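You operate a simulated robot arm through the tools that you are given. There is no shell and no other tool. Be economical: measure what you need, move in short steps, check, and stop when the job is done.

The job below is to be done with a simulated two-armed robot. You get a single attempt, and the scene is never put back.

Task
Swap swatch four in the grey swatch box for swatch one.
Fine: box held steady with the other hand to pull and shut its stiff drawer; swatch four on the bench.

Only the result counts: the job must be done as asked and must still hold three seconds after the hand-in. Knocking over, shifting, dropping, spilling or breaking anything else fails it.

Robot
Two 7-joint arms with three-finger grippers on one trunk, on a base that drives. Base frame: it is fixed to the floor where the robot stands at the start and does not move with it; the origin is under the middle of the robot, x ahead of it, y to its left, z up; the surface under the hand at the start is at about z = 860. Readings come in mm, rad, newtons and seconds.
The left shoulder is at the start at [82, 126, 1133], the right one opposite. With the tool pointing down near the work surface each hand reaches from about 360 to 860 mm from the robot's upright axis, wherever it stands, measured 20 degrees to its own side. Places, roughly: drawer of the swatch box [500, 0, 900]; inside of the swatch drawer [500, 0, 900]; long white bench [600, 0, 900]. Payload 2.94 kg a hand.
The tool frame of a hand sits at the grasp point between the pads (the TCP): z along the fingers, y along the line on which they close. The tips reach 30 mm beyond it. Largest opening 128 mm; the body of the gripper starts 93 mm behind the TCP.
Orientation is that of the tool frame in the base frame, as a unit quaternion [x, y, z, w]. With the fingers straight down and closing along the base's y, the tool's x points along the base's -x, its y along +y and its z along -z.

Tools
- The arms move only by the tool step_arm. It takes "left_commands", "right_commands" or both (then of equal length, played together; a hand with none holds still); each is one flat list of numbers, 7 for each row, row after row: the shift along the base's x, y, z in mm, then the turn, a rotation vector about the base's x, y, z in rad, then the finger opening in mm, from 0 to 128. In form: [tx, ty, tz, wx, wy, wz, claw, tx, ty, tz, wx, wy, wz, claw, ...]. A call has 1 to 10 rows; each row shifts and turns the commanded pose from where the row before left it. Rows are played at 5 a second. More than 50 mm and 0.15 rad between two rows, or a gripper value outside its range, and nothing of the call is played. A pose out of reach is approached as far as the arm can. The call stops where the force on the tool passes 40 N (or 10 N more than at its start, if that is more) or the arm is blocked; 0.2 s more then pass. The fingers move at their own pace and stop on an object; they squeeze with about 24 N. The grip force told is the motor's: it shows also when the fingers shut on nothing. Time passes only in rows, and 0.2 s behind the last, so rows that do not move let the fingers close. The reply holds the time, the measured pose of the TCP, the force on the tool along the base axes, the opening and the grip force, in the units named above and with some noise, with the torque about the TCP (base axes, N m) and any sound that the robot's microphone picked up.
- Cameras (640 x 400 px; columns grow to the right, rows downward): "scene" is now at [215, -3.4, 1304.2]; the picture's right is [-0.02, -1.00, 0.00], its down [-0.49, 0.01, -0.87] and it looks along [0.87, -0.01, -0.49] (base axes); focal length 214 px, centre (320, 200). "left" rides on the left gripper at [69, 15, -120] in its tool frame; the picture's right is [-0.21, 0.98, 0.00], its down [-0.82, -0.18, -0.54] and it looks along [-0.53, -0.12, 0.84] (tool axes); focal length 251 px, centre (320, 200). "right" rides on the right gripper at [69, -15, -120] in its tool frame; the picture's right is [0.21, 0.98, 0.00], its down [-0.82, 0.18, -0.54] and it looks along [-0.53, 0.12, 0.84] (tool axes); focal length 251 px, centre (320, 200). There is no depth. A picture from a camera that has moved, and an enlarged one, comes with that camera's place and axes in the base frame and with its lens.
- camera(camera): a new picture of that camera. It takes no simulated time.
- slide_trunk(by): slides the trunk up (or, below 0, down) by that many mm; the arms and the scene camera ride with it, the base frame stays. It gives what a move gives, with no picture.
- roll_base(legs): drives the robot by 1 to 6 legs, each [ahead, left, turn to the left] in mm, mm and rad, along the robot's own axes; the way and the turn of a leg run together, so that a leg with both is an arc; at most 1500 mm and 3.142 rad a leg. The arms and the cameras ride along, it lands a little off, and it stops where it bumps. It gives what a move gives.
- pan_tilt(pan, tilt): turns the head with the scene camera to pan (to the left, within 1.396 rad either way) and tilt (down, from -0.506 to 1.204), counted from straight ahead of the robot. It gives what a move gives.
- inspect(camera, box): a new picture of the part [left, top, right, bottom] of that camera's present view, enlarged. It takes no simulated time.
- finish_job(): hands the job in; it is judged then, once.

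Work in short steps. Places have to be worked out from the pictures, the camera data and where the tool is seen: move nearer, look again, correct. Check each grasp and each placing, and mend what went wrong. You have 120 turns and 92 pictures in all, those below and enlarged ones among them. Open the grippers and draw the arms clear of the work before you hand the job in, unless the task says otherwise; then end with one line.

The tools are called after "Call:" as name(argument=value, ...) on one line, values as JSON. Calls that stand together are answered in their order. step_arm: Moves the arms, as the interface text tells. Its arguments: {"type":"object","properties":{"left_commands":{"type":"array","items":{"type":"number"}},"right_commands":{"type":"array","items":{"type":"number"}}},"required":[]} The other tools are called the same way: slide_trunk (by) slides the trunk up or down; roll_base (legs) drives the base; pan_tilt (pan, tilt) turns the head that bears the scene camera; camera (camera) takes a picture; inspect (camera, box) takes an enlarged picture of a part of a camera's view; finish_job () hands the job in.

At the start:

```text
time_s: 0.0
left_tool_pos: [488.0, -22.4, 1234.1]
left_tcp_rot: [0.0, 1.0, 0.0, 0.0]
left_contact_force: [0.2, -0.2, -0.3]
left_wrist_torque: [0.0, -0.03, 0.0]
left_finger_gap: 128.1
left_finger_force: 0.1
right_tool_pos: [421.8, -537.6, 1158.7]
right_tcp_rot: [0.0, 1.0, -0.001, 0.0]
right_contact_force: [-0.4, 0.1, 0.1]
right_wrist_torque: [0.01, 0.01, 0.01]
right_finger_gap: 127.7
right_finger_force: 0.1
trunk travel left (down, up): [-350.0, 197.0]
robot x, y, heading: [-0.8, 0.8, -0.002]
head pan, tilt: [-0.017, 0.513]
```

scene: 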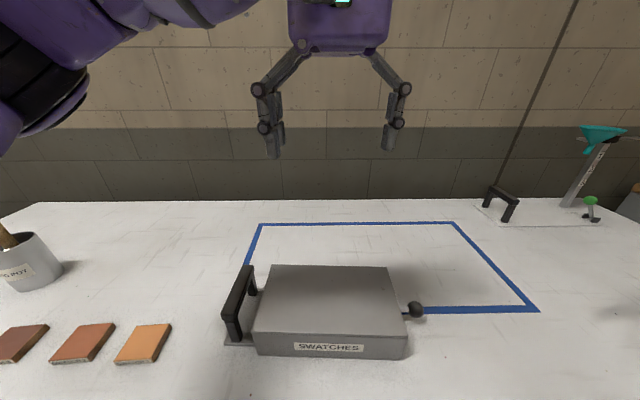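
right: 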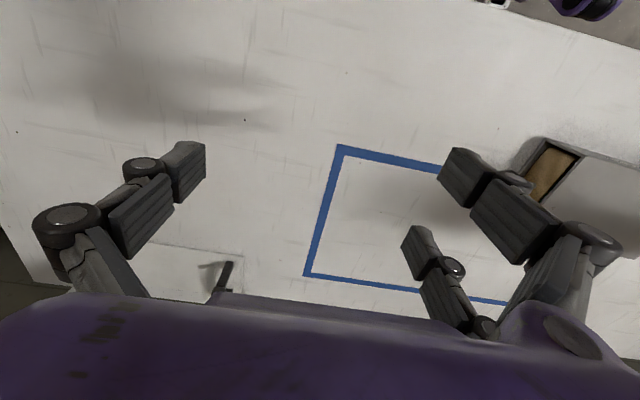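
left: 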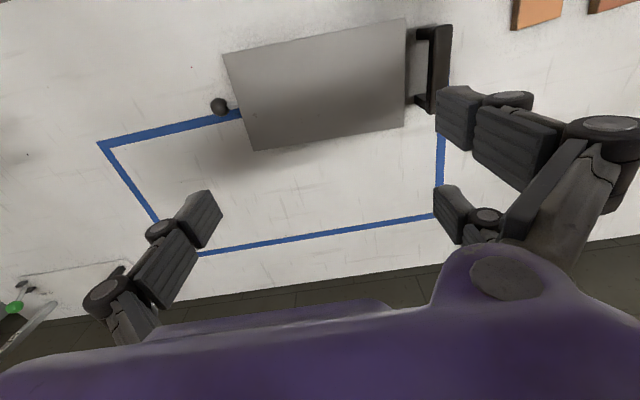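

I'll start with closer looks at the box, its knob and handle, and the swatches on the bench.

Call:
inspect(camera="scene", box=[210, 240, 450, 390])

Call:
inspect(camera="scene", box=[0, 220, 240, 400])

Call:
inspect(camera="right", box=[440, 80, 640, 260])

Call:
pan_tilt(pan=0.4, tilt=0.9)

```text
2.67 times, centred on (330, 315) of scene
camera zoom: at [215.0, -3.4, 1304.2], right [-0.02, -1.0, 0.0], down [-0.49, 0.01, -0.87], along [0.87, -0.01, -0.49], focal length 572 px, centre (293, -107)
```

zoom: 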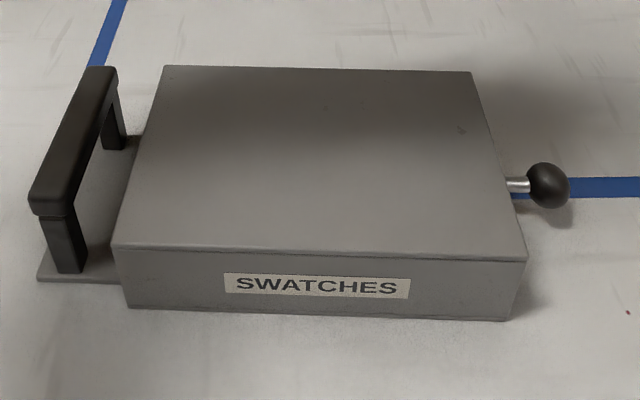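

```text
2.22 times, centred on (120, 310) of scene
camera zoom: at [215.0, -3.4, 1304.2], right [-0.02, -1.0, 0.0], down [-0.49, 0.01, -0.87], along [0.87, -0.01, -0.49], focal length 477 px, centre (764, -44)
```

zoom: 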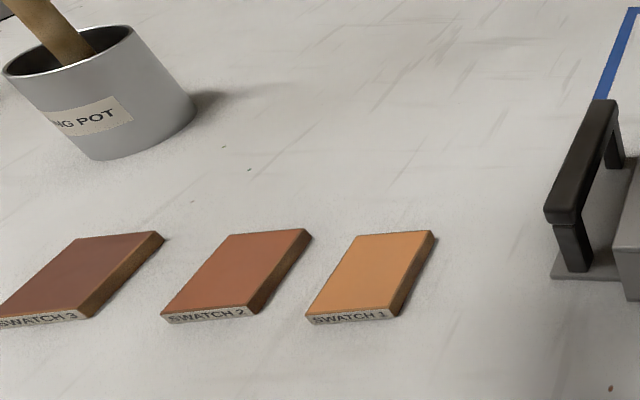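

```text
2.22 times, centred on (540, 170) of right
camera zoom: at [352.0, -553.1, 1277.9], right [-0.21, 0.98, 0.0], down [0.82, 0.18, 0.54], along [0.53, 0.12, -0.84], focal length 559 px, centre (-169, 267)
```

zoom: 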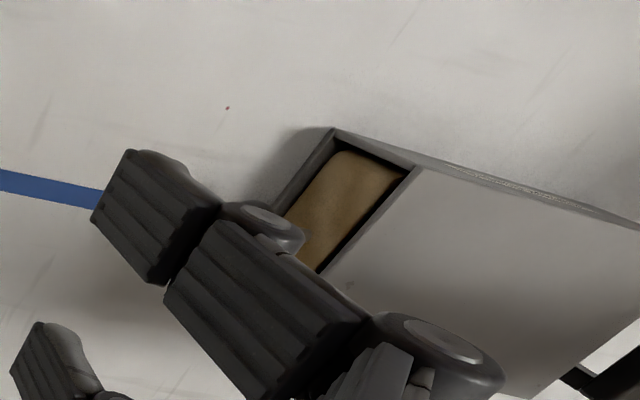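

```text
time_s: 0.9
left_tool_pos: [486.3, -22.3, 1234.1]
left_tcp_rot: [-0.001, 1.0, -0.001, 0.0]
left_contact_force: [0.0, -0.2, 1.2]
left_wrist_torque: [0.0, 0.01, 0.0]
left_finger_gap: 128.0
left_finger_force: 0.1
right_tool_pos: [421.8, -538.3, 1158.1]
right_tcp_rot: [0.0, 1.0, 0.0, 0.0]
right_contact_force: [0.0, -0.7, -0.3]
right_wrist_torque: [-0.02, 0.03, -0.01]
right_finger_gap: 127.8
right_finger_force: 0.1
trunk travel left (down, up): [-350.0, 197.0]
robot x, y, heading: [-1.9, 0.3, 0.004]
head pan, tilt: [0.4, 0.901]
```

The drawer front carries the knob on the box's right (-y) side, and the carry handle is on the left. Now a picture of the left side, with swatches 1 to 3.

Call:
camera(camera="scene")

```text
85 pictures are left
camera scene: at [206.3, 15.4, 1285.2], right [0.21, -0.98, 0.0], down [-0.65, -0.14, -0.75], along [0.73, 0.15, -0.67], focal length 214 px, centre (320, 200)
```

scene: 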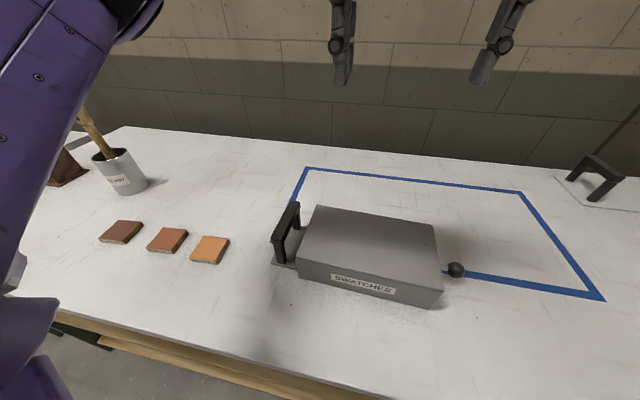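

The swatches lie at about x 443, with swatch 1 at y ≈ 325. The handle bar is at about (495, 148, 950) and the knob at about (484, -204, 890). I'm moving the left hand above the handle, and bringing the right hand nearer while turning it to close along x.

Call:
step_arm(left_commands=[1, 17, -17, 0, 0, 0, 128, 1, 17, -17, 0, 0, 0, 128, 1, 17, -17, 0, 0, 0, 128, 1, 17, -17, 0, 0, 0, 128, 1, 17, -17, 0, 0, 0, 128, 1, 17, -17, 0, 0, 0, 128, 1, 17, -17, 0, 0, 0, 128, 1, 17, -17, 0, 0, 0, 128, 1, 17, -17, 0, 0, 0, 128, 1, 17, -17, 0, 0, 0, 128], right_commands=[6, 24, -10, 0, 0, 0.15, 128, 6, 24, -10, 0, 0, 0.15, 128, 6, 24, -10, 0, 0, 0.15, 128, 6, 24, -10, 0, 0, 0.15, 128, 6, 24, -10, 0, 0, 0.15, 128, 6, 24, -10, 0, 0, 0.15, 128, 6, 24, -10, 0, 0, 0.15, 128, 6, 24, -10, 0, 0, 0.15, 128, 6, 24, -10, 0, 0, 0.15, 128, 6, 24, -10, 0, 0, 0.15, 128])

Call:
camera(camera="left")

Call:
camera(camera="right")

```text
time_s: 3.1
left_tool_pos: [500.9, 148.5, 1062.9]
left_tcp_rot: [0.001, 1.0, -0.001, 0.001]
left_contact_force: [-0.4, 1.7, -0.3]
left_wrist_torque: [-0.04, -0.03, 0.03]
left_finger_gap: 128.0
left_finger_force: 0.0
right_tool_pos: [479.7, -298.9, 1055.9]
right_tcp_rot: [-0.683, 0.731, -0.001, 0.0]
right_contact_force: [-0.1, 1.1, -0.3]
right_wrist_torque: [-0.05, 0.02, 0.0]
right_finger_gap: 128.0
right_finger_force: 0.0
trunk travel left (down, up): [-350.0, 197.0]
robot x, y, heading: [0.3, 3.5, 0.0]
head pan, tilt: [0.4, 0.901]
```

```text
84 pictures are left
camera left: at [432.6, 165.8, 1183.7], right [0.21, 0.98, 0.0], down [0.82, -0.18, 0.54], along [0.53, -0.12, -0.84], focal length 251 px, centre (320, 200)
```

left: 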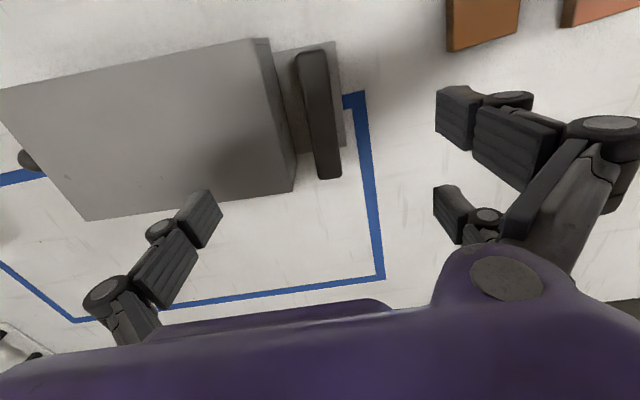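

```text
83 pictures are left
camera right: at [491.2, -367.5, 1175.7], right [-0.99, -0.15, 0.0], down [-0.12, 0.83, 0.54], along [-0.08, 0.53, -0.84], focal length 251 px, centre (320, 200)
```

right: 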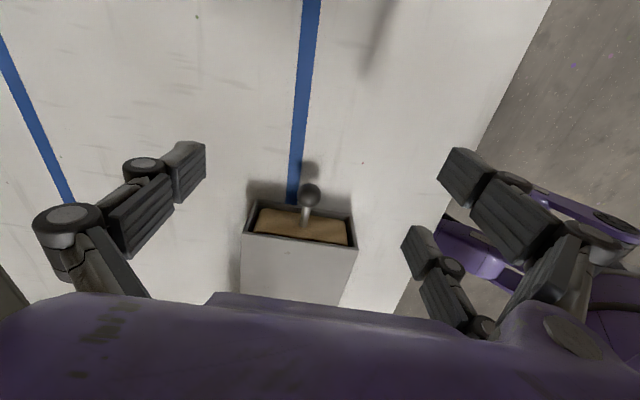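

Triangulating puts the knob at about (480, -200, 896) and the handle bar centre at about (496, 153), top z ≈ 957, yaw about -0.05. I'm lowering both hands part way and then checking.

Call:
step_arm(left_commands=[-1, 1, -19, 0, 0, -0.01, 90, -1, 1, -19, 0, 0, -0.01, 90, -1, 1, -19, 0, 0, -0.01, 90, -1, 1, -19, 0, 0, -0.01, 90, -1, 0, -16, 0, 0, -0.01, 90], right_commands=[0, 20, -19, 0, 0, 0.005, 70, 0, 20, -19, 0, 0, 0.005, 70, 0, 20, -19, 0, 0, 0.005, 70, 0, 20, -19, 0, 0, 0.005, 70, 0, 19, -19, 0, 0, 0.005, 70])

Call:
camera(camera="left")

Call:
camera(camera="right")

Call:
pan_tilt(pan=0.0, tilt=0.8)

Call:
camera(camera="scene")

```text
time_s: 4.3
left_tool_pos: [493.3, 151.1, 973.4]
left_tcp_rot: [0.024, 1.0, -0.001, 0.0]
left_contact_force: [0.0, -0.2, -0.3]
left_wrist_torque: [-0.02, 0.04, 0.01]
left_finger_gap: 89.9
left_finger_force: 0.1
right_tool_pos: [482.3, -200.5, 962.9]
right_tcp_rot: [-0.69, 0.724, 0.0, 0.0]
right_contact_force: [0.7, 0.0, 0.4]
right_wrist_torque: [0.0, -0.01, 0.0]
right_finger_gap: 69.8
right_finger_force: 0.0
trunk travel left (down, up): [-350.0, 197.0]
robot x, y, heading: [-4.3, -1.8, -0.001]
head pan, tilt: [0.4, 0.901]
```

```text
82 pictures are left
camera left: at [424.7, 171.9, 1092.6], right [0.26, 0.96, 0.0], down [0.81, -0.22, 0.54], along [0.52, -0.14, -0.84], focal length 251 px, centre (320, 200)
```

left: 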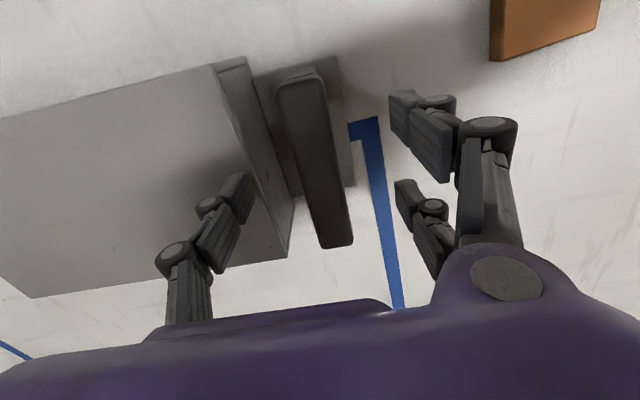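

```text
81 pictures are left
camera right: at [494.9, -270.5, 1082.4], right [-0.99, -0.17, 0.0], down [-0.14, 0.83, 0.54], along [-0.09, 0.53, -0.84], focal length 251 px, centre (320, 200)
```

right: 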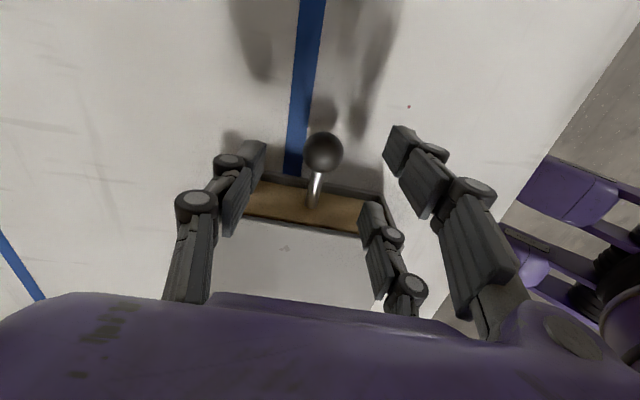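

```text
time_s: 5.2
left_tool_pos: [493.0, 151.6, 972.3]
left_tcp_rot: [0.024, 1.0, 0.0, 0.0]
left_contact_force: [0.0, 0.3, -1.0]
left_wrist_torque: [-0.02, -0.01, 0.01]
left_finger_gap: 90.1
left_finger_force: 0.0
right_tool_pos: [482.6, -202.4, 963.5]
right_tcp_rot: [-0.69, 0.723, 0.0, 0.0]
right_contact_force: [-0.3, 0.5, -0.1]
right_wrist_torque: [0.01, 0.01, -0.02]
right_finger_gap: 69.8
right_finger_force: 0.0
trunk travel left (down, up): [-350.0, 197.0]
robot x, y, heading: [0.7, -2.2, 0.004]
head pan, tilt: [0.0, 0.799]
```

```text
80 pictures are left
camera scene: at [205.1, -1.7, 1279.5], right [0.0, -1.0, 0.0], down [-0.72, 0.0, -0.7], along [0.7, 0.0, -0.72], focal length 214 px, centre (320, 200)
```

scene: 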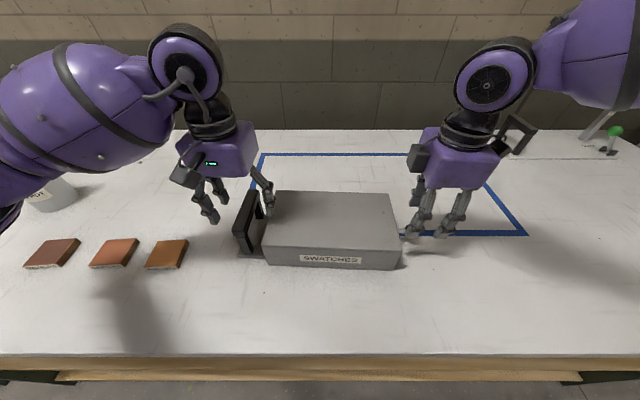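

The knob refines to (481, -198, 896) and the bar centre to y ≈ 154. I'm lowering the left hand around the bar and the right hand around the knob without closing either yet.

Call:
step_arm(left_commands=[1, 1, 0, 0, 0, 0, 52, 1, 1, 0, 0, 0, 0, 52, 0, 0, -8, 0, 0, 0, 52, 0, 0, -8, 0, 0, 0, 52, 0, 0, -8, 0, 0, 0, 52], right_commands=[-1, 2, -12, 0, 0, 0, 70, 0, 1, -12, 0, 0, 0, 70, 0, 0, -12, 0, 0, 0, 70, 0, 0, -12, 0, 0, 0, 70, 0, 0, -12, 0, 0, 0, 70])

Call:
camera(camera="left")

Call:
camera(camera="right")

Call:
inspect(camera="scene", box=[160, 130, 500, 300])

```text
time_s: 6.3
left_tool_pos: [494.9, 154.1, 947.0]
left_tcp_rot: [0.024, 1.0, -0.001, 0.0]
left_contact_force: [0.8, 0.2, -0.1]
left_wrist_torque: [0.0, 0.01, -0.01]
left_finger_gap: 51.7
left_finger_force: 0.1
right_tool_pos: [480.5, -195.5, 903.2]
right_tcp_rot: [-0.691, 0.723, 0.0, 0.0]
right_contact_force: [-0.3, 0.1, 0.4]
right_wrist_torque: [-0.04, 0.02, 0.02]
right_finger_gap: 70.0
right_finger_force: 0.0
trunk travel left (down, up): [-350.0, 197.0]
robot x, y, heading: [1.9, 2.1, -0.001]
head pan, tilt: [0.0, 0.799]
```

```text
79 pictures are left
camera left: at [427.5, 173.8, 1067.9], right [0.26, 0.97, 0.0], down [0.81, -0.22, 0.54], along [0.52, -0.14, -0.84], focal length 251 px, centre (320, 200)
```

left: 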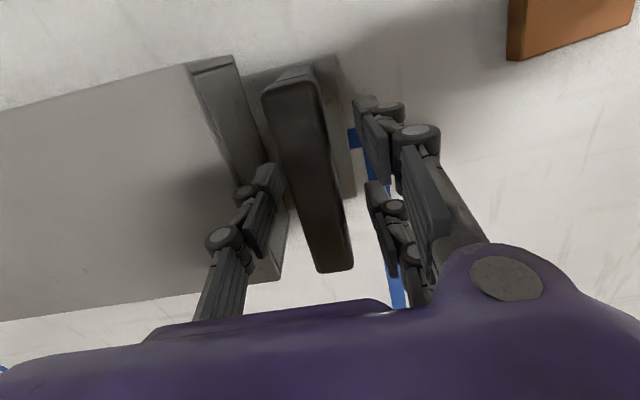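

```text
78 pictures are left
camera right: at [491.8, -264.8, 1022.5], right [-0.99, -0.17, 0.0], down [-0.14, 0.83, 0.54], along [-0.09, 0.53, -0.84], focal length 251 px, centre (320, 200)
```

right: 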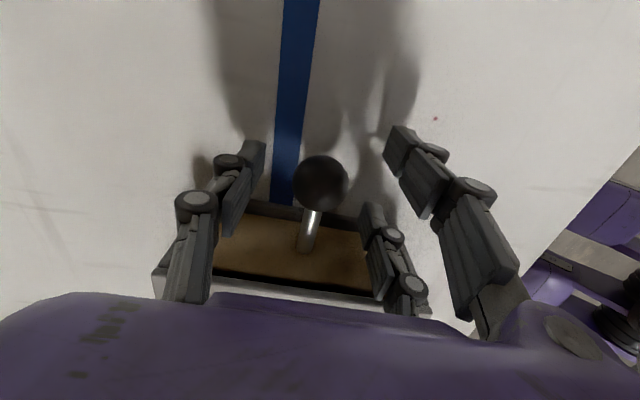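

```text
1.88 times, centred on (330, 215) of scene
camera zoom: at [205.3, -1.8, 1279.4], right [0.0, -1.0, 0.0], down [-0.72, 0.0, -0.7], along [0.7, 0.0, -0.72], focal length 404 px, centre (301, 172)
```

zoom: 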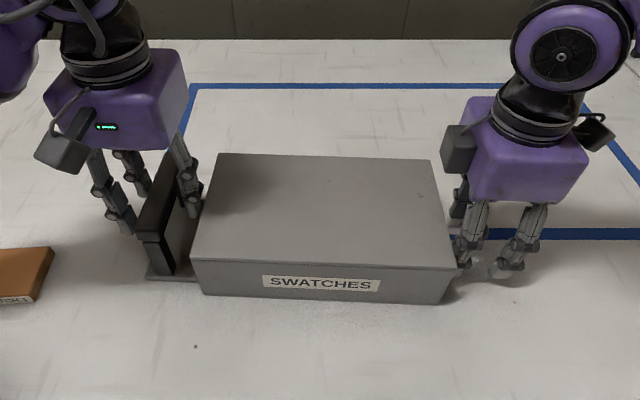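

Both hands are centred (bar at y ≈ 154, knob at (480, -196)). I'm closing the left hand on the bar, then the right on the knob.

Call:
step_arm(left_commands=[0, 0, 0, 0, 0, 0, 36, 0, 0, 0, 0, 0, 0, 20, 0, 0, 0, 0, 0, 0, 0, 0, 0, 0, 0, 0, 0, 0])

Call:
step_arm(right_commands=[0, 0, 0, 0, 0, 0, 45, 0, 0, 0, 0, 0, 0, 20, 0, 0, 0, 0, 0, 0, 0, 0, 0, 0, 0, 0, 0, 0])

Call:
camera(camera="right")

Call:
camera(camera="left")

```text
time_s: 7.3
left_tool_pos: [495.6, 153.8, 948.3]
left_tcp_rot: [0.025, 1.0, 0.0, -0.001]
left_contact_force: [-1.0, -1.7, 0.6]
left_wrist_torque: [-0.03, -0.05, 0.04]
left_finger_gap: 24.9
left_finger_force: 24.4
right_tool_pos: [479.9, -194.7, 903.2]
right_tcp_rot: [-0.69, 0.724, 0.0, 0.0]
right_contact_force: [-0.7, 1.4, 0.0]
right_wrist_torque: [-0.03, 0.0, -0.03]
right_finger_gap: 70.0
right_finger_force: 0.1
trunk travel left (down, up): [-350.0, 197.0]
robot x, y, heading: [-0.2, -0.5, -0.003]
head pan, tilt: [0.0, 0.799]
```

```text
time_s: 8.3
left_tool_pos: [495.0, 153.9, 947.4]
left_tcp_rot: [0.025, 1.0, -0.001, 0.0]
left_contact_force: [-3.5, 1.6, 0.5]
left_wrist_torque: [0.13, 0.33, -1.2]
left_finger_gap: 25.5
left_finger_force: 23.4
right_tool_pos: [479.8, -195.4, 903.8]
right_tcp_rot: [-0.691, 0.723, -0.001, 0.0]
right_contact_force: [4.1, -1.9, 0.6]
right_wrist_torque: [0.02, -0.05, 0.35]
right_finger_gap: 19.4
right_finger_force: 23.6
trunk travel left (down, up): [-350.0, 197.0]
robot x, y, heading: [-1.0, -1.9, -0.004]
head pan, tilt: [0.0, 0.799]
```

```text
76 pictures are left
camera right: at [491.7, -264.7, 1023.0], right [-0.99, -0.17, 0.0], down [-0.14, 0.83, 0.54], along [-0.09, 0.53, -0.84], focal length 251 px, centre (320, 200)
```

right: 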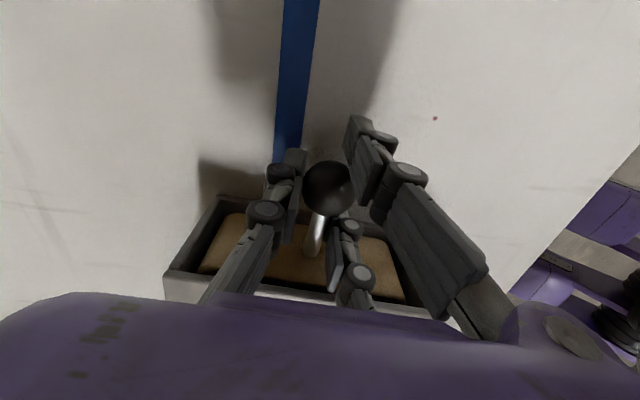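

```text
75 pictures are left
camera left: at [427.1, 173.9, 1068.2], right [0.26, 0.96, 0.0], down [0.81, -0.22, 0.54], along [0.52, -0.14, -0.84], focal length 251 px, centre (320, 200)
```

left: 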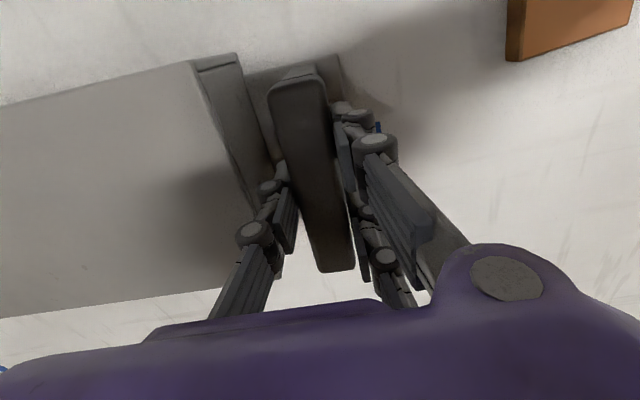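

Both hands have hold of something (gaps of 25 mm and 19 mm). I'm pulling the drawer a little along -y and watching forces.

Call:
step_arm(right_commands=[0, -4, 0, 0, 0, 0, 0, 0, -4, 0, 0, 0, 0, 0, 0, -4, 0, 0, 0, 0, 0, 0, -4, 0, 0, 0, 0, 0])

Call:
camera(camera="right")

```text
time_s: 9.3
left_tool_pos: [494.6, 153.2, 948.5]
left_tcp_rot: [0.025, 1.0, 0.0, 0.001]
left_contact_force: [-1.0, -9.2, -0.7]
left_wrist_torque: [-0.33, -0.29, -0.79]
left_finger_gap: 25.3
left_finger_force: 23.3
right_tool_pos: [479.6, -212.2, 904.4]
right_tcp_rot: [-0.69, 0.723, -0.001, 0.0]
right_contact_force: [0.5, 7.7, -1.1]
right_wrist_torque: [0.53, 0.05, 0.54]
right_finger_gap: 19.6
right_finger_force: 24.2
trunk travel left (down, up): [-350.0, 197.0]
robot x, y, heading: [-1.3, -0.1, -0.0]
head pan, tilt: [0.0, 0.799]
```

```text
74 pictures are left
camera right: at [491.6, -281.4, 1023.8], right [-0.99, -0.17, 0.0], down [-0.14, 0.83, 0.54], along [-0.09, 0.53, -0.84], focal length 251 px, centre (320, 200)
```

right: 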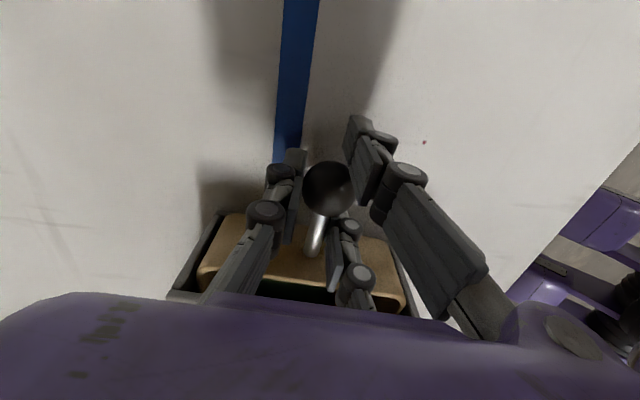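

The drawer slides with about 9 N and the box stays put. I'm pulling another 80 mm.

Call:
step_arm(right_commands=[-0.3, -10, 0, 0, 0, 0, 0, -0.3, -10, 0, 0, 0, 0, 0, -0.3, -10, 0, 0, 0, 0, 0, -0.3, -10, 0, 0, 0, 0, 0, -0.3, -10, 0, 0, 0, 0, 0, -0.3, -10, 0, 0, 0, 0, 0, -0.3, -10, 0, 0, 0, 0, 0, -0.3, -10, 0, 0, 0, 0, 0])

Call:
camera(camera="scene")

```text
time_s: 11.2
left_tool_pos: [495.7, 153.0, 948.2]
left_tcp_rot: [0.024, 1.0, 0.0, 0.0]
left_contact_force: [0.4, -8.7, -0.1]
left_wrist_torque: [-0.09, -0.03, -0.53]
left_finger_gap: 25.0
left_finger_force: 24.1
right_tool_pos: [478.1, -294.5, 902.8]
right_tcp_rot: [-0.69, 0.724, 0.0, 0.0]
right_contact_force: [1.2, 7.3, -0.2]
right_wrist_torque: [0.79, 0.05, 0.58]
right_finger_gap: 19.5
right_finger_force: 23.9
trunk travel left (down, up): [-350.0, 197.0]
robot x, y, heading: [-1.7, -2.6, -0.0]
head pan, tilt: [0.0, 0.799]
```

```text
73 pictures are left
camera scene: at [205.2, -2.2, 1279.5], right [0.0, -1.0, 0.0], down [-0.72, 0.0, -0.7], along [0.7, 0.0, -0.72], focal length 214 px, centre (320, 200)
```

scene: 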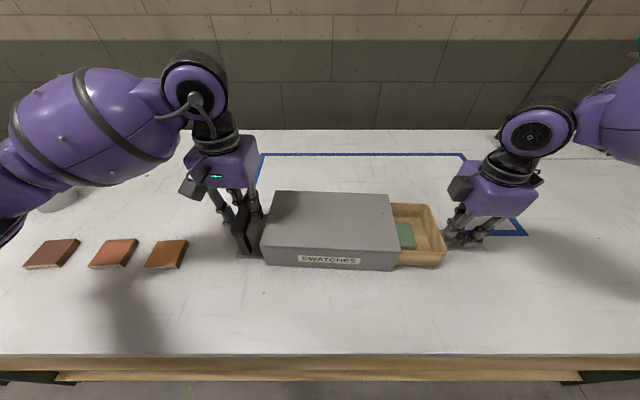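

A green swatch is emerging. I'm pulling 70 mm more.

Call:
step_arm(right_commands=[-0.3, -10, 0, 0, 0, 0, 0, -0.3, -10, 0, 0, 0, 0, 0, -0.3, -10, 0, 0, 0, 0, 0, -0.3, -10, 0, 0, 0, 0, 0, -0.3, -10, 0, 0, 0, 0, 0, -0.3, -10, 0, 0, 0, 0, 0, -0.3, -10, 0, 0, 0, 0, 0])

Call:
inspect(camera="scene", box=[340, 150, 560, 290])

Call:
camera(camera="right")

```text
time_s: 12.7
left_tool_pos: [493.8, 148.0, 947.9]
left_tcp_rot: [0.027, 1.0, -0.007, 0.0]
left_contact_force: [-0.2, -3.7, 0.6]
left_wrist_torque: [0.06, 0.14, -0.2]
left_finger_gap: 25.0
left_finger_force: 24.2
right_tool_pos: [472.9, -353.6, 904.6]
right_tcp_rot: [-0.691, 0.723, 0.004, 0.005]
right_contact_force: [-0.6, 2.0, 0.0]
right_wrist_torque: [0.06, 0.04, 0.28]
right_finger_gap: 19.3
right_finger_force: 24.1
trunk travel left (down, up): [-350.0, 197.0]
robot x, y, heading: [-1.4, 0.1, -0.004]
head pan, tilt: [0.0, 0.799]
stopped in row 7 (left hand): the force on the tool passed its limit at 46 N (the readings are from after the stop); the commanded pose is now the measured one
```

```text
2.86 times, centred on (450, 220) of scene
camera zoom: at [205.3, -2.1, 1279.4], right [0.0, -1.0, 0.0], down [-0.72, 0.0, -0.7], along [0.7, 0.0, -0.72], focal length 613 px, centre (-51, 143)
```

zoom: 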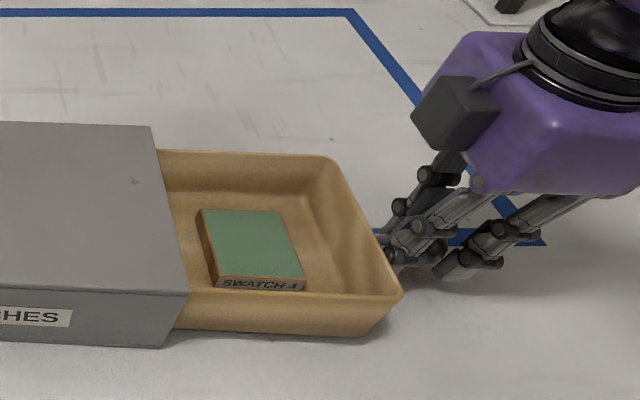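

```text
71 pictures are left
camera right: at [485.8, -424.4, 1023.1], right [-0.98, -0.17, 0.0], down [-0.15, 0.82, 0.55], along [-0.09, 0.54, -0.83], focal length 251 px, centre (320, 200)
```

right: 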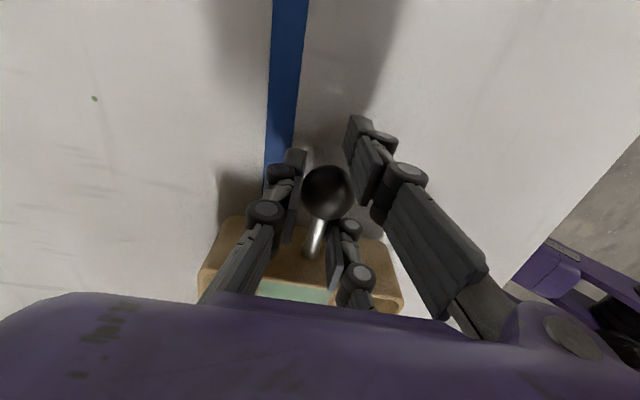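

The drawer hit its stop, and that tugged the box and left hand about 5 mm toward -y. Swatch 4 lies at about (480, -234). I'm releasing the knob and rising with the right hand, then nudging the box back 5 mm with the left.

Call:
step_arm(right_commands=[0, 0, 0, 0, 0, 0, 70, 0, 0, 0, 0, 0, 0, 70, 0, 0, 20, 0, 0, 0, 70, 0, 0, 30, 0, 0, 0, 70, 0, 0, 40, 0, 0, 0, 70, 0, 0, 40, 0, 0, 0, 70])

Call:
step_arm(left_commands=[0, 1, 0, 0, 0, 0, 0, 0, 1, 0, 0, 0, 0, 0, 0, 1, 0, 0, 0, 0, 0, 0, 1, 0, 0, 0, 0, 0, 0, 1, 0, 0, 0, 0, 0])

Call:
camera(camera="scene")

```text
time_s: 14.1
left_tool_pos: [494.5, 148.2, 947.8]
left_tcp_rot: [0.027, 1.0, -0.007, 0.001]
left_contact_force: [-0.2, 0.9, 0.1]
left_wrist_torque: [-0.04, 0.35, -0.12]
left_finger_gap: 24.9
left_finger_force: 24.0
right_tool_pos: [471.3, -352.2, 1036.5]
right_tcp_rot: [-0.691, 0.722, 0.003, 0.004]
right_contact_force: [0.0, -0.3, -0.8]
right_wrist_torque: [-0.02, 0.02, 0.0]
right_finger_gap: 70.0
right_finger_force: 0.0
trunk travel left (down, up): [-350.0, 197.0]
robot x, y, heading: [-3.4, 2.2, 0.001]
head pan, tilt: [0.0, 0.799]
```

```text
time_s: 15.3
left_tool_pos: [494.5, 153.7, 948.2]
left_tcp_rot: [0.027, 1.0, -0.007, 0.001]
left_contact_force: [0.4, -1.8, 0.6]
left_wrist_torque: [0.08, 0.33, 0.15]
left_finger_gap: 25.1
left_finger_force: 23.8
right_tool_pos: [472.5, -353.1, 1034.9]
right_tcp_rot: [-0.692, 0.722, 0.003, 0.005]
right_contact_force: [0.2, 0.4, -0.4]
right_wrist_torque: [-0.01, 0.0, -0.01]
right_finger_gap: 69.8
right_finger_force: 0.0
trunk travel left (down, up): [-350.0, 197.0]
robot x, y, heading: [1.4, 0.0, 0.007]
head pan, tilt: [0.0, 0.799]
```

```text
70 pictures are left
camera scene: at [205.1, -2.0, 1279.5], right [0.0, -1.0, 0.0], down [-0.72, 0.0, -0.7], along [0.7, 0.0, -0.72], focal length 214 px, centre (320, 200)
```

scene: 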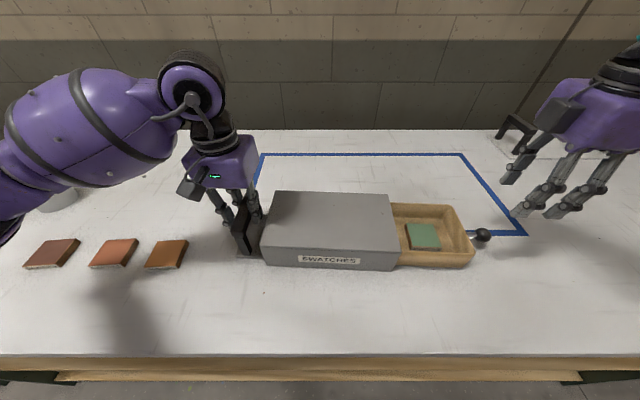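

The box is back where it was and the drawer is fully open. The left hand lets go of the handle and rises while the right turns back to close along y, above swatch 4.

Call:
step_arm(left_commands=[0, 0, 0, 0, 0, 0, 52, 0, 0, 0, 0, 0, 0, 52, 0, 0, 15, 0, 0, 0, 52, 0, 0, 20, 0, 0, 0, 60, 0, 0, 25, 0, 0, 0, 90, 0, 0, 30, 0, 0, 0, 100, 0, 0, 30, 0, 0, 0, 100, 0, 0, 0, 0, 0, 0, 100, 0, 0, 0, 0, 0, 0, 100, 0, 0, 0, 0, 0, 0, 100], right_commands=[1, 12, 0, 0, 0, -0.15, 100, 1, 12, 0, 0, 0, -0.15, 100, 1, 12, 0, 0, 0, -0.15, 100, 1, 12, 0, 0, 0, -0.15, 100, 1, 12, 0, 0, 0, -0.15, 100, 1, 12, 0, 0, 0, -0.15, 100, 1, 12, 0, 0, 0, -0.15, 100, 1, 12, 0, 0, 0, -0.15, 100, 0, 12, -10, 0, 0, -0.15, 100, 0, 12, -10, 0, 0, -0.15, 100])

Call:
camera(camera="right")

Call:
camera(camera="left")

```text
time_s: 17.5
left_tool_pos: [497.6, 155.2, 1068.1]
left_tcp_rot: [0.027, 1.0, -0.007, 0.001]
left_contact_force: [0.1, -0.4, -0.4]
left_wrist_torque: [-0.01, 0.01, 0.01]
left_finger_gap: 100.1
left_finger_force: 0.0
right_tool_pos: [483.3, -232.6, 1012.8]
right_tcp_rot: [-0.013, 1.0, -0.002, 0.005]
right_contact_force: [0.4, 0.4, -0.1]
right_wrist_torque: [-0.03, -0.01, 0.01]
right_finger_gap: 100.0
right_finger_force: 0.1
trunk travel left (down, up): [-350.0, 197.0]
robot x, y, heading: [-2.3, 3.0, 0.002]
head pan, tilt: [0.0, 0.799]
```

```text
69 pictures are left
camera right: at [413.1, -249.1, 1132.1], right [-0.24, 0.97, -0.01], down [0.81, 0.2, 0.55], along [0.53, 0.13, -0.84], focal length 251 px, centre (320, 200)
```

right: 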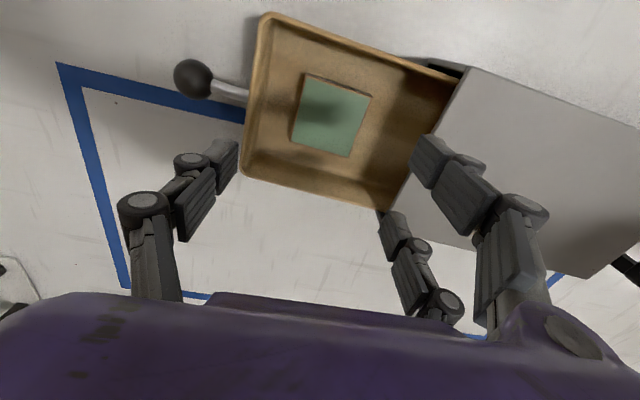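

```text
68 pictures are left
camera left: at [428.9, 177.1, 1188.4], right [0.27, 0.96, -0.01], down [0.81, -0.22, 0.54], along [0.52, -0.16, -0.84], focal length 251 px, centre (320, 200)
```

left: 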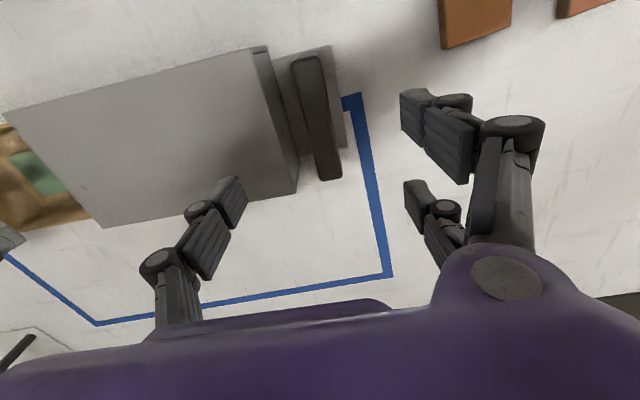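

Swatch 4 works out at (477, -226), about 63 mm square and nearly square to the axes. I'm descending over it with 90 mm opening to z ≈ 915, then checking.

Call:
step_arm(right_commands=[-2, 2, -15, 0, 0, -0.02, 92, -2, 2, -15, 0, 0, -0.02, 92, -2, 2, -20, 0, 0, -0.015, 92, 0, 0, -20, 0, 0, 0, 92, 0, 0, -20, 0, 0, 0, 92, 0, 0, -8, 0, 0, 0, 92])

Call:
camera(camera="right")

Call:
inspect(camera="scene", box=[340, 150, 560, 290])

```text
time_s: 18.9
left_tool_pos: [497.8, 154.5, 1068.6]
left_tcp_rot: [0.027, 1.0, -0.007, 0.001]
left_contact_force: [-0.2, -1.2, 0.3]
left_wrist_torque: [-0.03, 0.01, -0.01]
left_finger_gap: 100.0
left_finger_force: 0.0
right_tool_pos: [478.1, -226.1, 917.6]
right_tcp_rot: [0.013, 1.0, -0.001, 0.005]
right_contact_force: [-0.4, 0.3, 0.0]
right_wrist_torque: [0.01, -0.01, 0.02]
right_finger_gap: 91.9
right_finger_force: 0.0
trunk travel left (down, up): [-350.0, 197.0]
robot x, y, heading: [-0.4, 0.0, -0.006]
head pan, tilt: [0.0, 0.799]
```

```text
67 pictures are left
camera right: at [406.2, -239.4, 1036.7], right [-0.19, 0.98, 0.0], down [0.82, 0.16, 0.55], along [0.54, 0.1, -0.84], focal length 251 px, centre (320, 200)
```

right: 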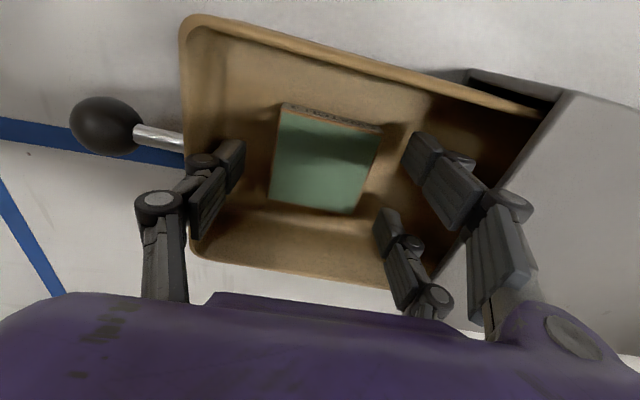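

```text
2.86 times, centred on (450, 220) of scene
camera zoom: at [205.1, -1.7, 1279.5], right [0.0, -1.0, 0.0], down [-0.72, 0.0, -0.7], along [0.7, 0.0, -0.72], focal length 613 px, centre (-51, 143)
```

zoom: 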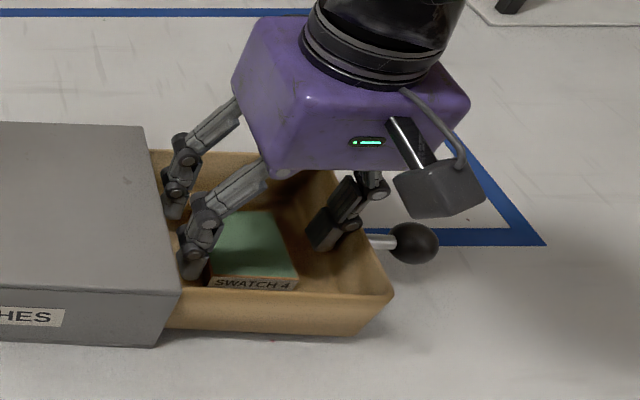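

Aligned: swatch centre is at about (475, -224) and the hand is over it. I'm descending 13 mm and closing.

Call:
step_arm(right_commands=[-2, 2, -7, 0, 0, 0, 92, 0, 0, -7, 0, 0, 0, 92, 0, 0, 0, 0, 0, 0, 75, 0, 0, 0, 0, 0, 0, 55, 0, 0, 0, 0, 0, 0, 40, 0, 0, 0, 0, 0, 0, 40])

Call:
camera(camera="right")

```text
time_s: 20.3
left_tool_pos: [497.1, 154.3, 1069.2]
left_tcp_rot: [0.026, 1.0, -0.007, 0.001]
left_contact_force: [-0.6, -0.5, 0.7]
left_wrist_torque: [0.0, -0.02, 0.01]
left_finger_gap: 99.9
left_finger_force: 0.1
right_tool_pos: [473.9, -225.3, 904.0]
right_tcp_rot: [0.013, 1.0, -0.002, 0.007]
right_contact_force: [0.3, 2.0, 1.8]
right_wrist_torque: [0.1, 0.04, -0.01]
right_finger_gap: 63.3
right_finger_force: 24.4
trunk travel left (down, up): [-350.0, 197.0]
robot x, y, heading: [2.1, 0.4, -0.002]
head pan, tilt: [0.0, 0.799]
```

```text
65 pictures are left
camera right: at [403.0, -237.6, 1022.2], right [-0.19, 0.98, -0.01], down [0.82, 0.16, 0.55], along [0.54, 0.1, -0.84], focal length 251 px, centre (320, 200)
```

right: 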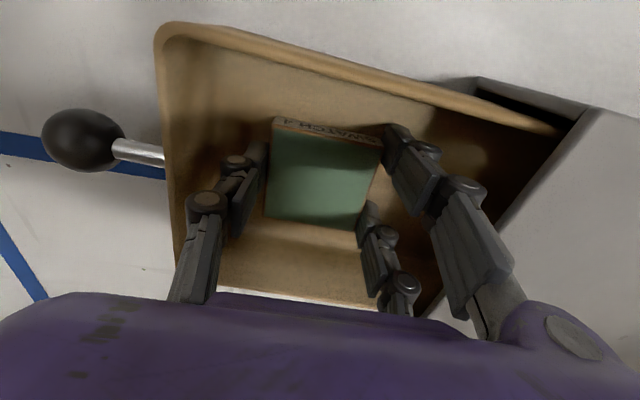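

Gripped at 63 mm. I'm lifting it straight up, 50 mm first.

Call:
step_arm(right_commands=[0, 0, 10, 0, 0, 0, 40, 0, 0, 20, 0, 0, 0, 40, 0, 0, 20, 0, 0, 0, 40, 0, 0, 20, 0, 0, 0, 40, 0, 0, 20, 0, 0, 0, 40])

Call:
camera(camera="right")

Call:
camera(camera="scene")

```text
time_s: 21.5
left_tool_pos: [496.3, 154.7, 1068.0]
left_tcp_rot: [0.027, 1.0, -0.007, 0.0]
left_contact_force: [-0.1, -0.6, 0.7]
left_wrist_torque: [0.01, 0.0, -0.01]
left_finger_gap: 100.0
left_finger_force: 0.0
right_tool_pos: [472.7, -226.9, 992.5]
right_tcp_rot: [0.014, 1.0, -0.002, 0.006]
right_contact_force: [-0.3, 0.6, -0.2]
right_wrist_torque: [-0.02, 0.0, 0.0]
right_finger_gap: 63.5
right_finger_force: 24.6
trunk travel left (down, up): [-350.0, 197.0]
robot x, y, heading: [0.1, -0.9, -0.001]
head pan, tilt: [0.0, 0.799]
```

```text
64 pictures are left
camera right: at [401.1, -238.7, 1112.8], right [-0.19, 0.98, 0.0], down [0.82, 0.16, 0.55], along [0.54, 0.1, -0.84], focal length 251 px, centre (320, 200)
```

right: 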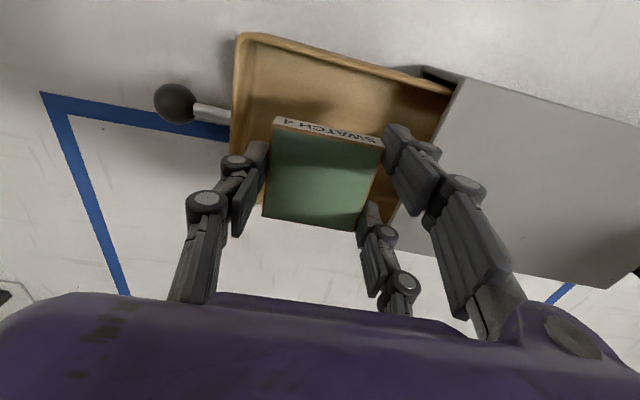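

```text
63 pictures are left
camera scene: at [204.7, -1.8, 1279.5], right [0.0, -1.0, 0.0], down [-0.72, 0.0, -0.7], along [0.7, 0.0, -0.72], focal length 214 px, centre (320, 200)
```

scene: 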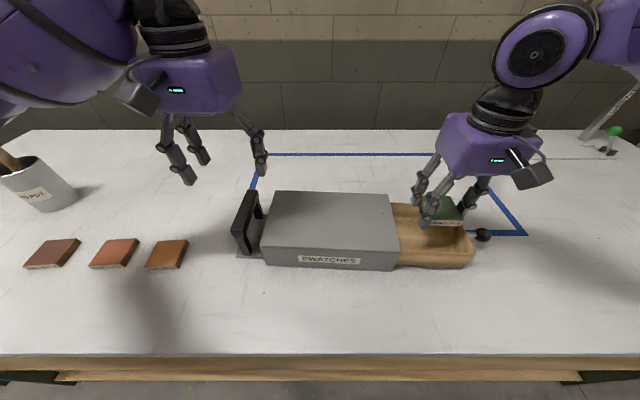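

Swatch 4 is held and clear of the drawer. I'm carrying it to clear bench at about (420, -430) and descending most of the way.

Call:
step_arm(right_commands=[-10, -40, 0, 0, 0, 0, 40, -10, -40, 0, 0, 0, 0, 40, -10, -40, 0, 0, 0, 0, 40, -10, -40, 0, 0, 0, 0, 40, -10, -40, 0, 0, 0, 0, 40, 0, 0, -25, 0, 0, 0, 40, 0, 0, -25, 0, 0, 0, 40, 0, 0, -25, 0, 0, 0, 40, 0, 0, -10, 0, 0, 0, 40])

Call:
camera(camera="right")

Call:
camera(camera="scene")

```text
time_s: 23.5
left_tool_pos: [496.9, 154.4, 1068.2]
left_tcp_rot: [0.028, 1.0, -0.007, 0.001]
left_contact_force: [-0.2, -0.9, -0.6]
left_wrist_torque: [0.01, 0.02, 0.0]
left_finger_gap: 100.0
left_finger_force: 0.1
right_tool_pos: [423.3, -425.5, 908.5]
right_tcp_rot: [0.014, 1.0, -0.001, 0.005]
right_contact_force: [-0.2, -1.1, -0.8]
right_wrist_torque: [0.01, 0.01, -0.06]
right_finger_gap: 63.0
right_finger_force: 24.1
trunk travel left (down, up): [-350.0, 197.0]
robot x, y, heading: [0.2, 2.1, -0.004]
head pan, tilt: [0.0, 0.799]
```

```text
62 pictures are left
camera right: at [352.2, -436.7, 1027.9], right [-0.19, 0.98, 0.0], down [0.82, 0.16, 0.55], along [0.54, 0.1, -0.84], focal length 251 px, centre (320, 200)
```

right: 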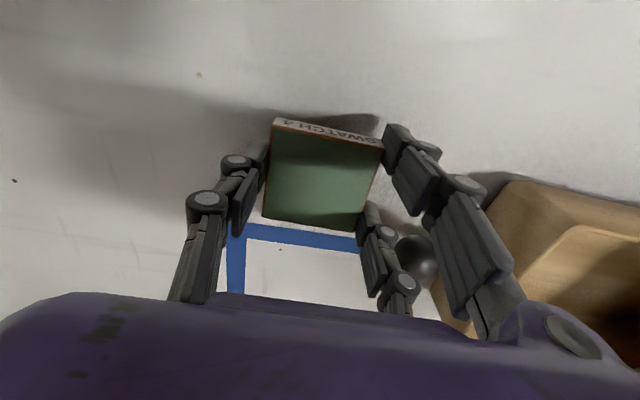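

```text
61 pictures are left
camera scene: at [205.1, -1.7, 1279.5], right [0.0, -1.0, 0.0], down [-0.72, 0.0, -0.7], along [0.7, 0.0, -0.72], focal length 214 px, centre (320, 200)
```

scene: 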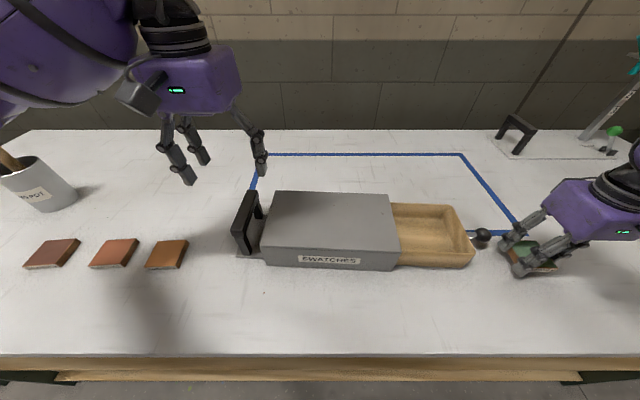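

Swatch 4 is near the surface. I'm shifting 40 mm further from the knob, then easing down until contact.

Call:
step_arm(right_commands=[-5, -40, 0, 0, 0, 0, 40, 0, 0, -4, 0, 0, 0, 40, 0, 0, -3, 0, 0, 0, 40, 0, 0, -3, 0, 0, 0, 40])

Call:
inspect(camera="right", box=[220, 80, 460, 260])

```text
time_s: 24.5
left_tool_pos: [496.6, 155.2, 1068.6]
left_tcp_rot: [0.027, 1.0, -0.007, 0.001]
left_contact_force: [-0.1, -0.8, 0.0]
left_wrist_torque: [0.02, -0.02, -0.02]
left_finger_gap: 99.9
left_finger_force: 0.1
right_tool_pos: [419.6, -465.6, 897.7]
right_tcp_rot: [0.013, 1.0, -0.002, 0.006]
right_contact_force: [-0.6, -0.1, -0.2]
right_wrist_torque: [-0.01, -0.02, 0.01]
right_finger_gap: 63.0
right_finger_force: 23.9
trunk travel left (down, up): [-350.0, 197.0]
robot x, y, heading: [-2.8, 1.6, -0.005]
head pan, tilt: [0.0, 0.799]
```

```text
2.22 times, centred on (340, 170) of right
camera zoom: at [347.8, -478.2, 1017.0], right [-0.19, 0.98, -0.01], down [0.82, 0.16, 0.55], along [0.54, 0.1, -0.84], focal length 559 px, centre (276, 267)
```

zoom: 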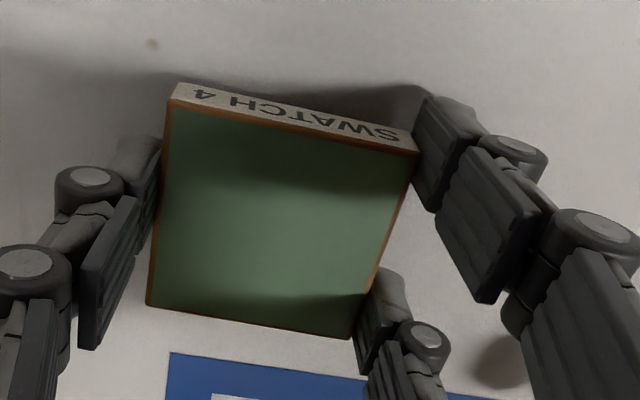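

No contact yet; easing down further in 2 mm steps.

Call:
step_arm(right_commands=[0, 0, -2, 0, 0, 0, 40, 0, 0, -2, 0, 0, 0, 40])

Call:
step_arm(right_commands=[0, 0, -2, 0, 0, 0, 40])

```text
time_s: 25.1
left_tool_pos: [496.8, 153.7, 1068.7]
left_tcp_rot: [0.027, 1.0, -0.006, 0.001]
left_contact_force: [0.6, -0.1, 0.5]
left_wrist_torque: [0.0, -0.01, 0.01]
left_finger_gap: 99.9
left_finger_force: 0.1
right_tool_pos: [418.6, -465.3, 893.7]
right_tcp_rot: [0.013, 1.0, -0.002, 0.006]
right_contact_force: [-0.5, 0.6, -0.5]
right_wrist_torque: [-0.01, -0.02, 0.01]
right_finger_gap: 63.0
right_finger_force: 23.8
trunk travel left (down, up): [-350.0, 197.0]
robot x, y, heading: [1.5, -2.0, 0.003]
head pan, tilt: [0.0, 0.799]
```

```text
time_s: 25.5
left_tool_pos: [497.2, 155.7, 1068.5]
left_tcp_rot: [0.026, 1.0, -0.006, 0.001]
left_contact_force: [-0.2, -0.5, 0.5]
left_wrist_torque: [0.01, 0.01, 0.04]
left_finger_gap: 100.0
left_finger_force: 0.0
right_tool_pos: [419.8, -466.1, 891.8]
right_tcp_rot: [0.013, 1.0, -0.002, 0.006]
right_contact_force: [0.7, 0.6, 0.2]
right_wrist_torque: [0.01, -0.01, -0.03]
right_finger_gap: 63.0
right_finger_force: 24.2
trunk travel left (down, up): [-350.0, 197.0]
robot x, y, heading: [0.3, -1.7, -0.002]
head pan, tilt: [0.0, 0.799]
```

Still no contact at 892; two more single-millimetre steps.

Call:
step_arm(right_commands=[0, 0, -1, 0, 0, 0, 40, 0, 0, -1, 0, 0, 0, 40])

Call:
inspect(camera="right", box=[220, 80, 460, 260])

Call:
inspect(camera="scene", box=[460, 200, 640, 300])

```text
time_s: 26.1
left_tool_pos: [496.8, 153.9, 1067.9]
left_tcp_rot: [0.027, 1.0, -0.007, 0.001]
left_contact_force: [-1.1, -0.5, 0.1]
left_wrist_torque: [-0.01, 0.01, 0.06]
left_finger_gap: 100.1
left_finger_force: 0.2
right_tool_pos: [418.1, -466.2, 890.4]
right_tcp_rot: [0.013, 1.0, -0.002, 0.006]
right_contact_force: [0.5, -0.5, -0.6]
right_wrist_torque: [0.03, -0.02, -0.01]
right_finger_gap: 62.7
right_finger_force: 24.4
trunk travel left (down, up): [-350.0, 197.0]
robot x, y, heading: [0.6, 0.7, -0.001]
head pan, tilt: [0.0, 0.799]
```

```text
2.22 times, centred on (340, 170) of right
camera zoom: at [348.1, -478.5, 1008.8], right [-0.19, 0.98, -0.01], down [0.82, 0.16, 0.55], along [0.54, 0.1, -0.84], focal length 559 px, centre (276, 267)
```

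zoom: 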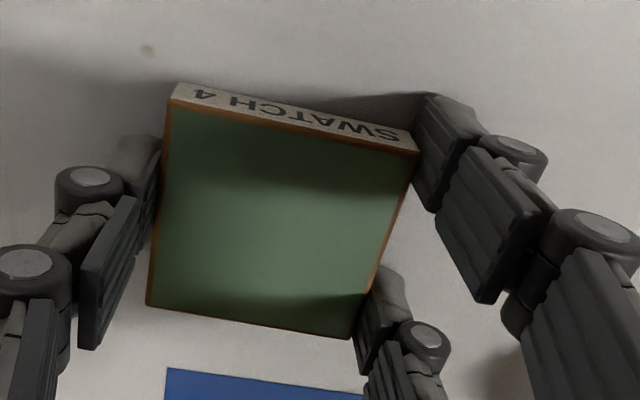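

```text
3.56 times, centred on (550, 250) of scene
camera zoom: at [205.0, -1.8, 1279.5], right [0.0, -1.0, 0.0], down [-0.72, 0.0, -0.7], along [0.7, 0.0, -0.72], focal length 763 px, centre (-498, 22)
```

zoom: 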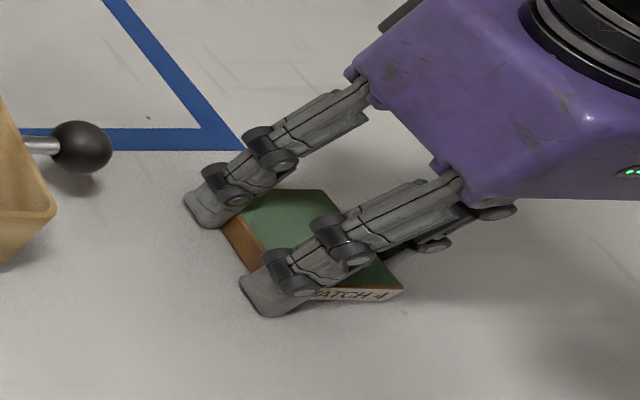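

Very close to the surface now. Two more 1 mm steps.

Call:
step_arm(right_commands=[0, 0, -1, 0, 0, 0, 40, 0, 0, -1, 0, 0, 0, 40])

Call:
step_arm(right_commands=[0, 0, -1, 0, 0, 0, 40, 0, 0, -1, 0, 0, 0, 40])

```text
time_s: 26.7
left_tool_pos: [497.6, 155.6, 1069.4]
left_tcp_rot: [0.027, 1.0, -0.006, 0.001]
left_contact_force: [0.3, 0.0, -0.7]
left_wrist_torque: [0.01, 0.0, 0.01]
left_finger_gap: 99.9
left_finger_force: 0.0
right_tool_pos: [419.6, -466.5, 889.5]
right_tcp_rot: [0.013, 1.0, -0.002, 0.007]
right_contact_force: [2.2, -0.3, 12.7]
right_wrist_torque: [0.5, 0.45, 0.0]
right_finger_gap: 63.2
right_finger_force: 24.1
trunk travel left (down, up): [-350.0, 197.0]
robot x, y, heading: [-0.2, 1.8, -0.001]
head pan, tilt: [0.0, 0.799]
```

```text
time_s: 27.3
left_tool_pos: [495.5, 155.6, 1067.4]
left_tcp_rot: [0.027, 1.0, -0.008, 0.001]
left_contact_force: [0.0, 0.3, 0.7]
left_wrist_torque: [-0.03, 0.0, 0.0]
left_finger_gap: 100.2
left_finger_force: 0.0
right_tool_pos: [419.2, -464.9, 889.7]
right_tcp_rot: [0.013, 1.0, -0.003, 0.009]
right_contact_force: [-0.2, -4.2, 39.1]
right_wrist_torque: [1.36, 1.35, 0.14]
right_finger_gap: 63.2
right_finger_force: 23.6
trunk travel left (down, up): [-350.0, 197.0]
robot x, y, heading: [0.4, 0.0, -0.005]
head pan, tilt: [0.0, 0.799]
```

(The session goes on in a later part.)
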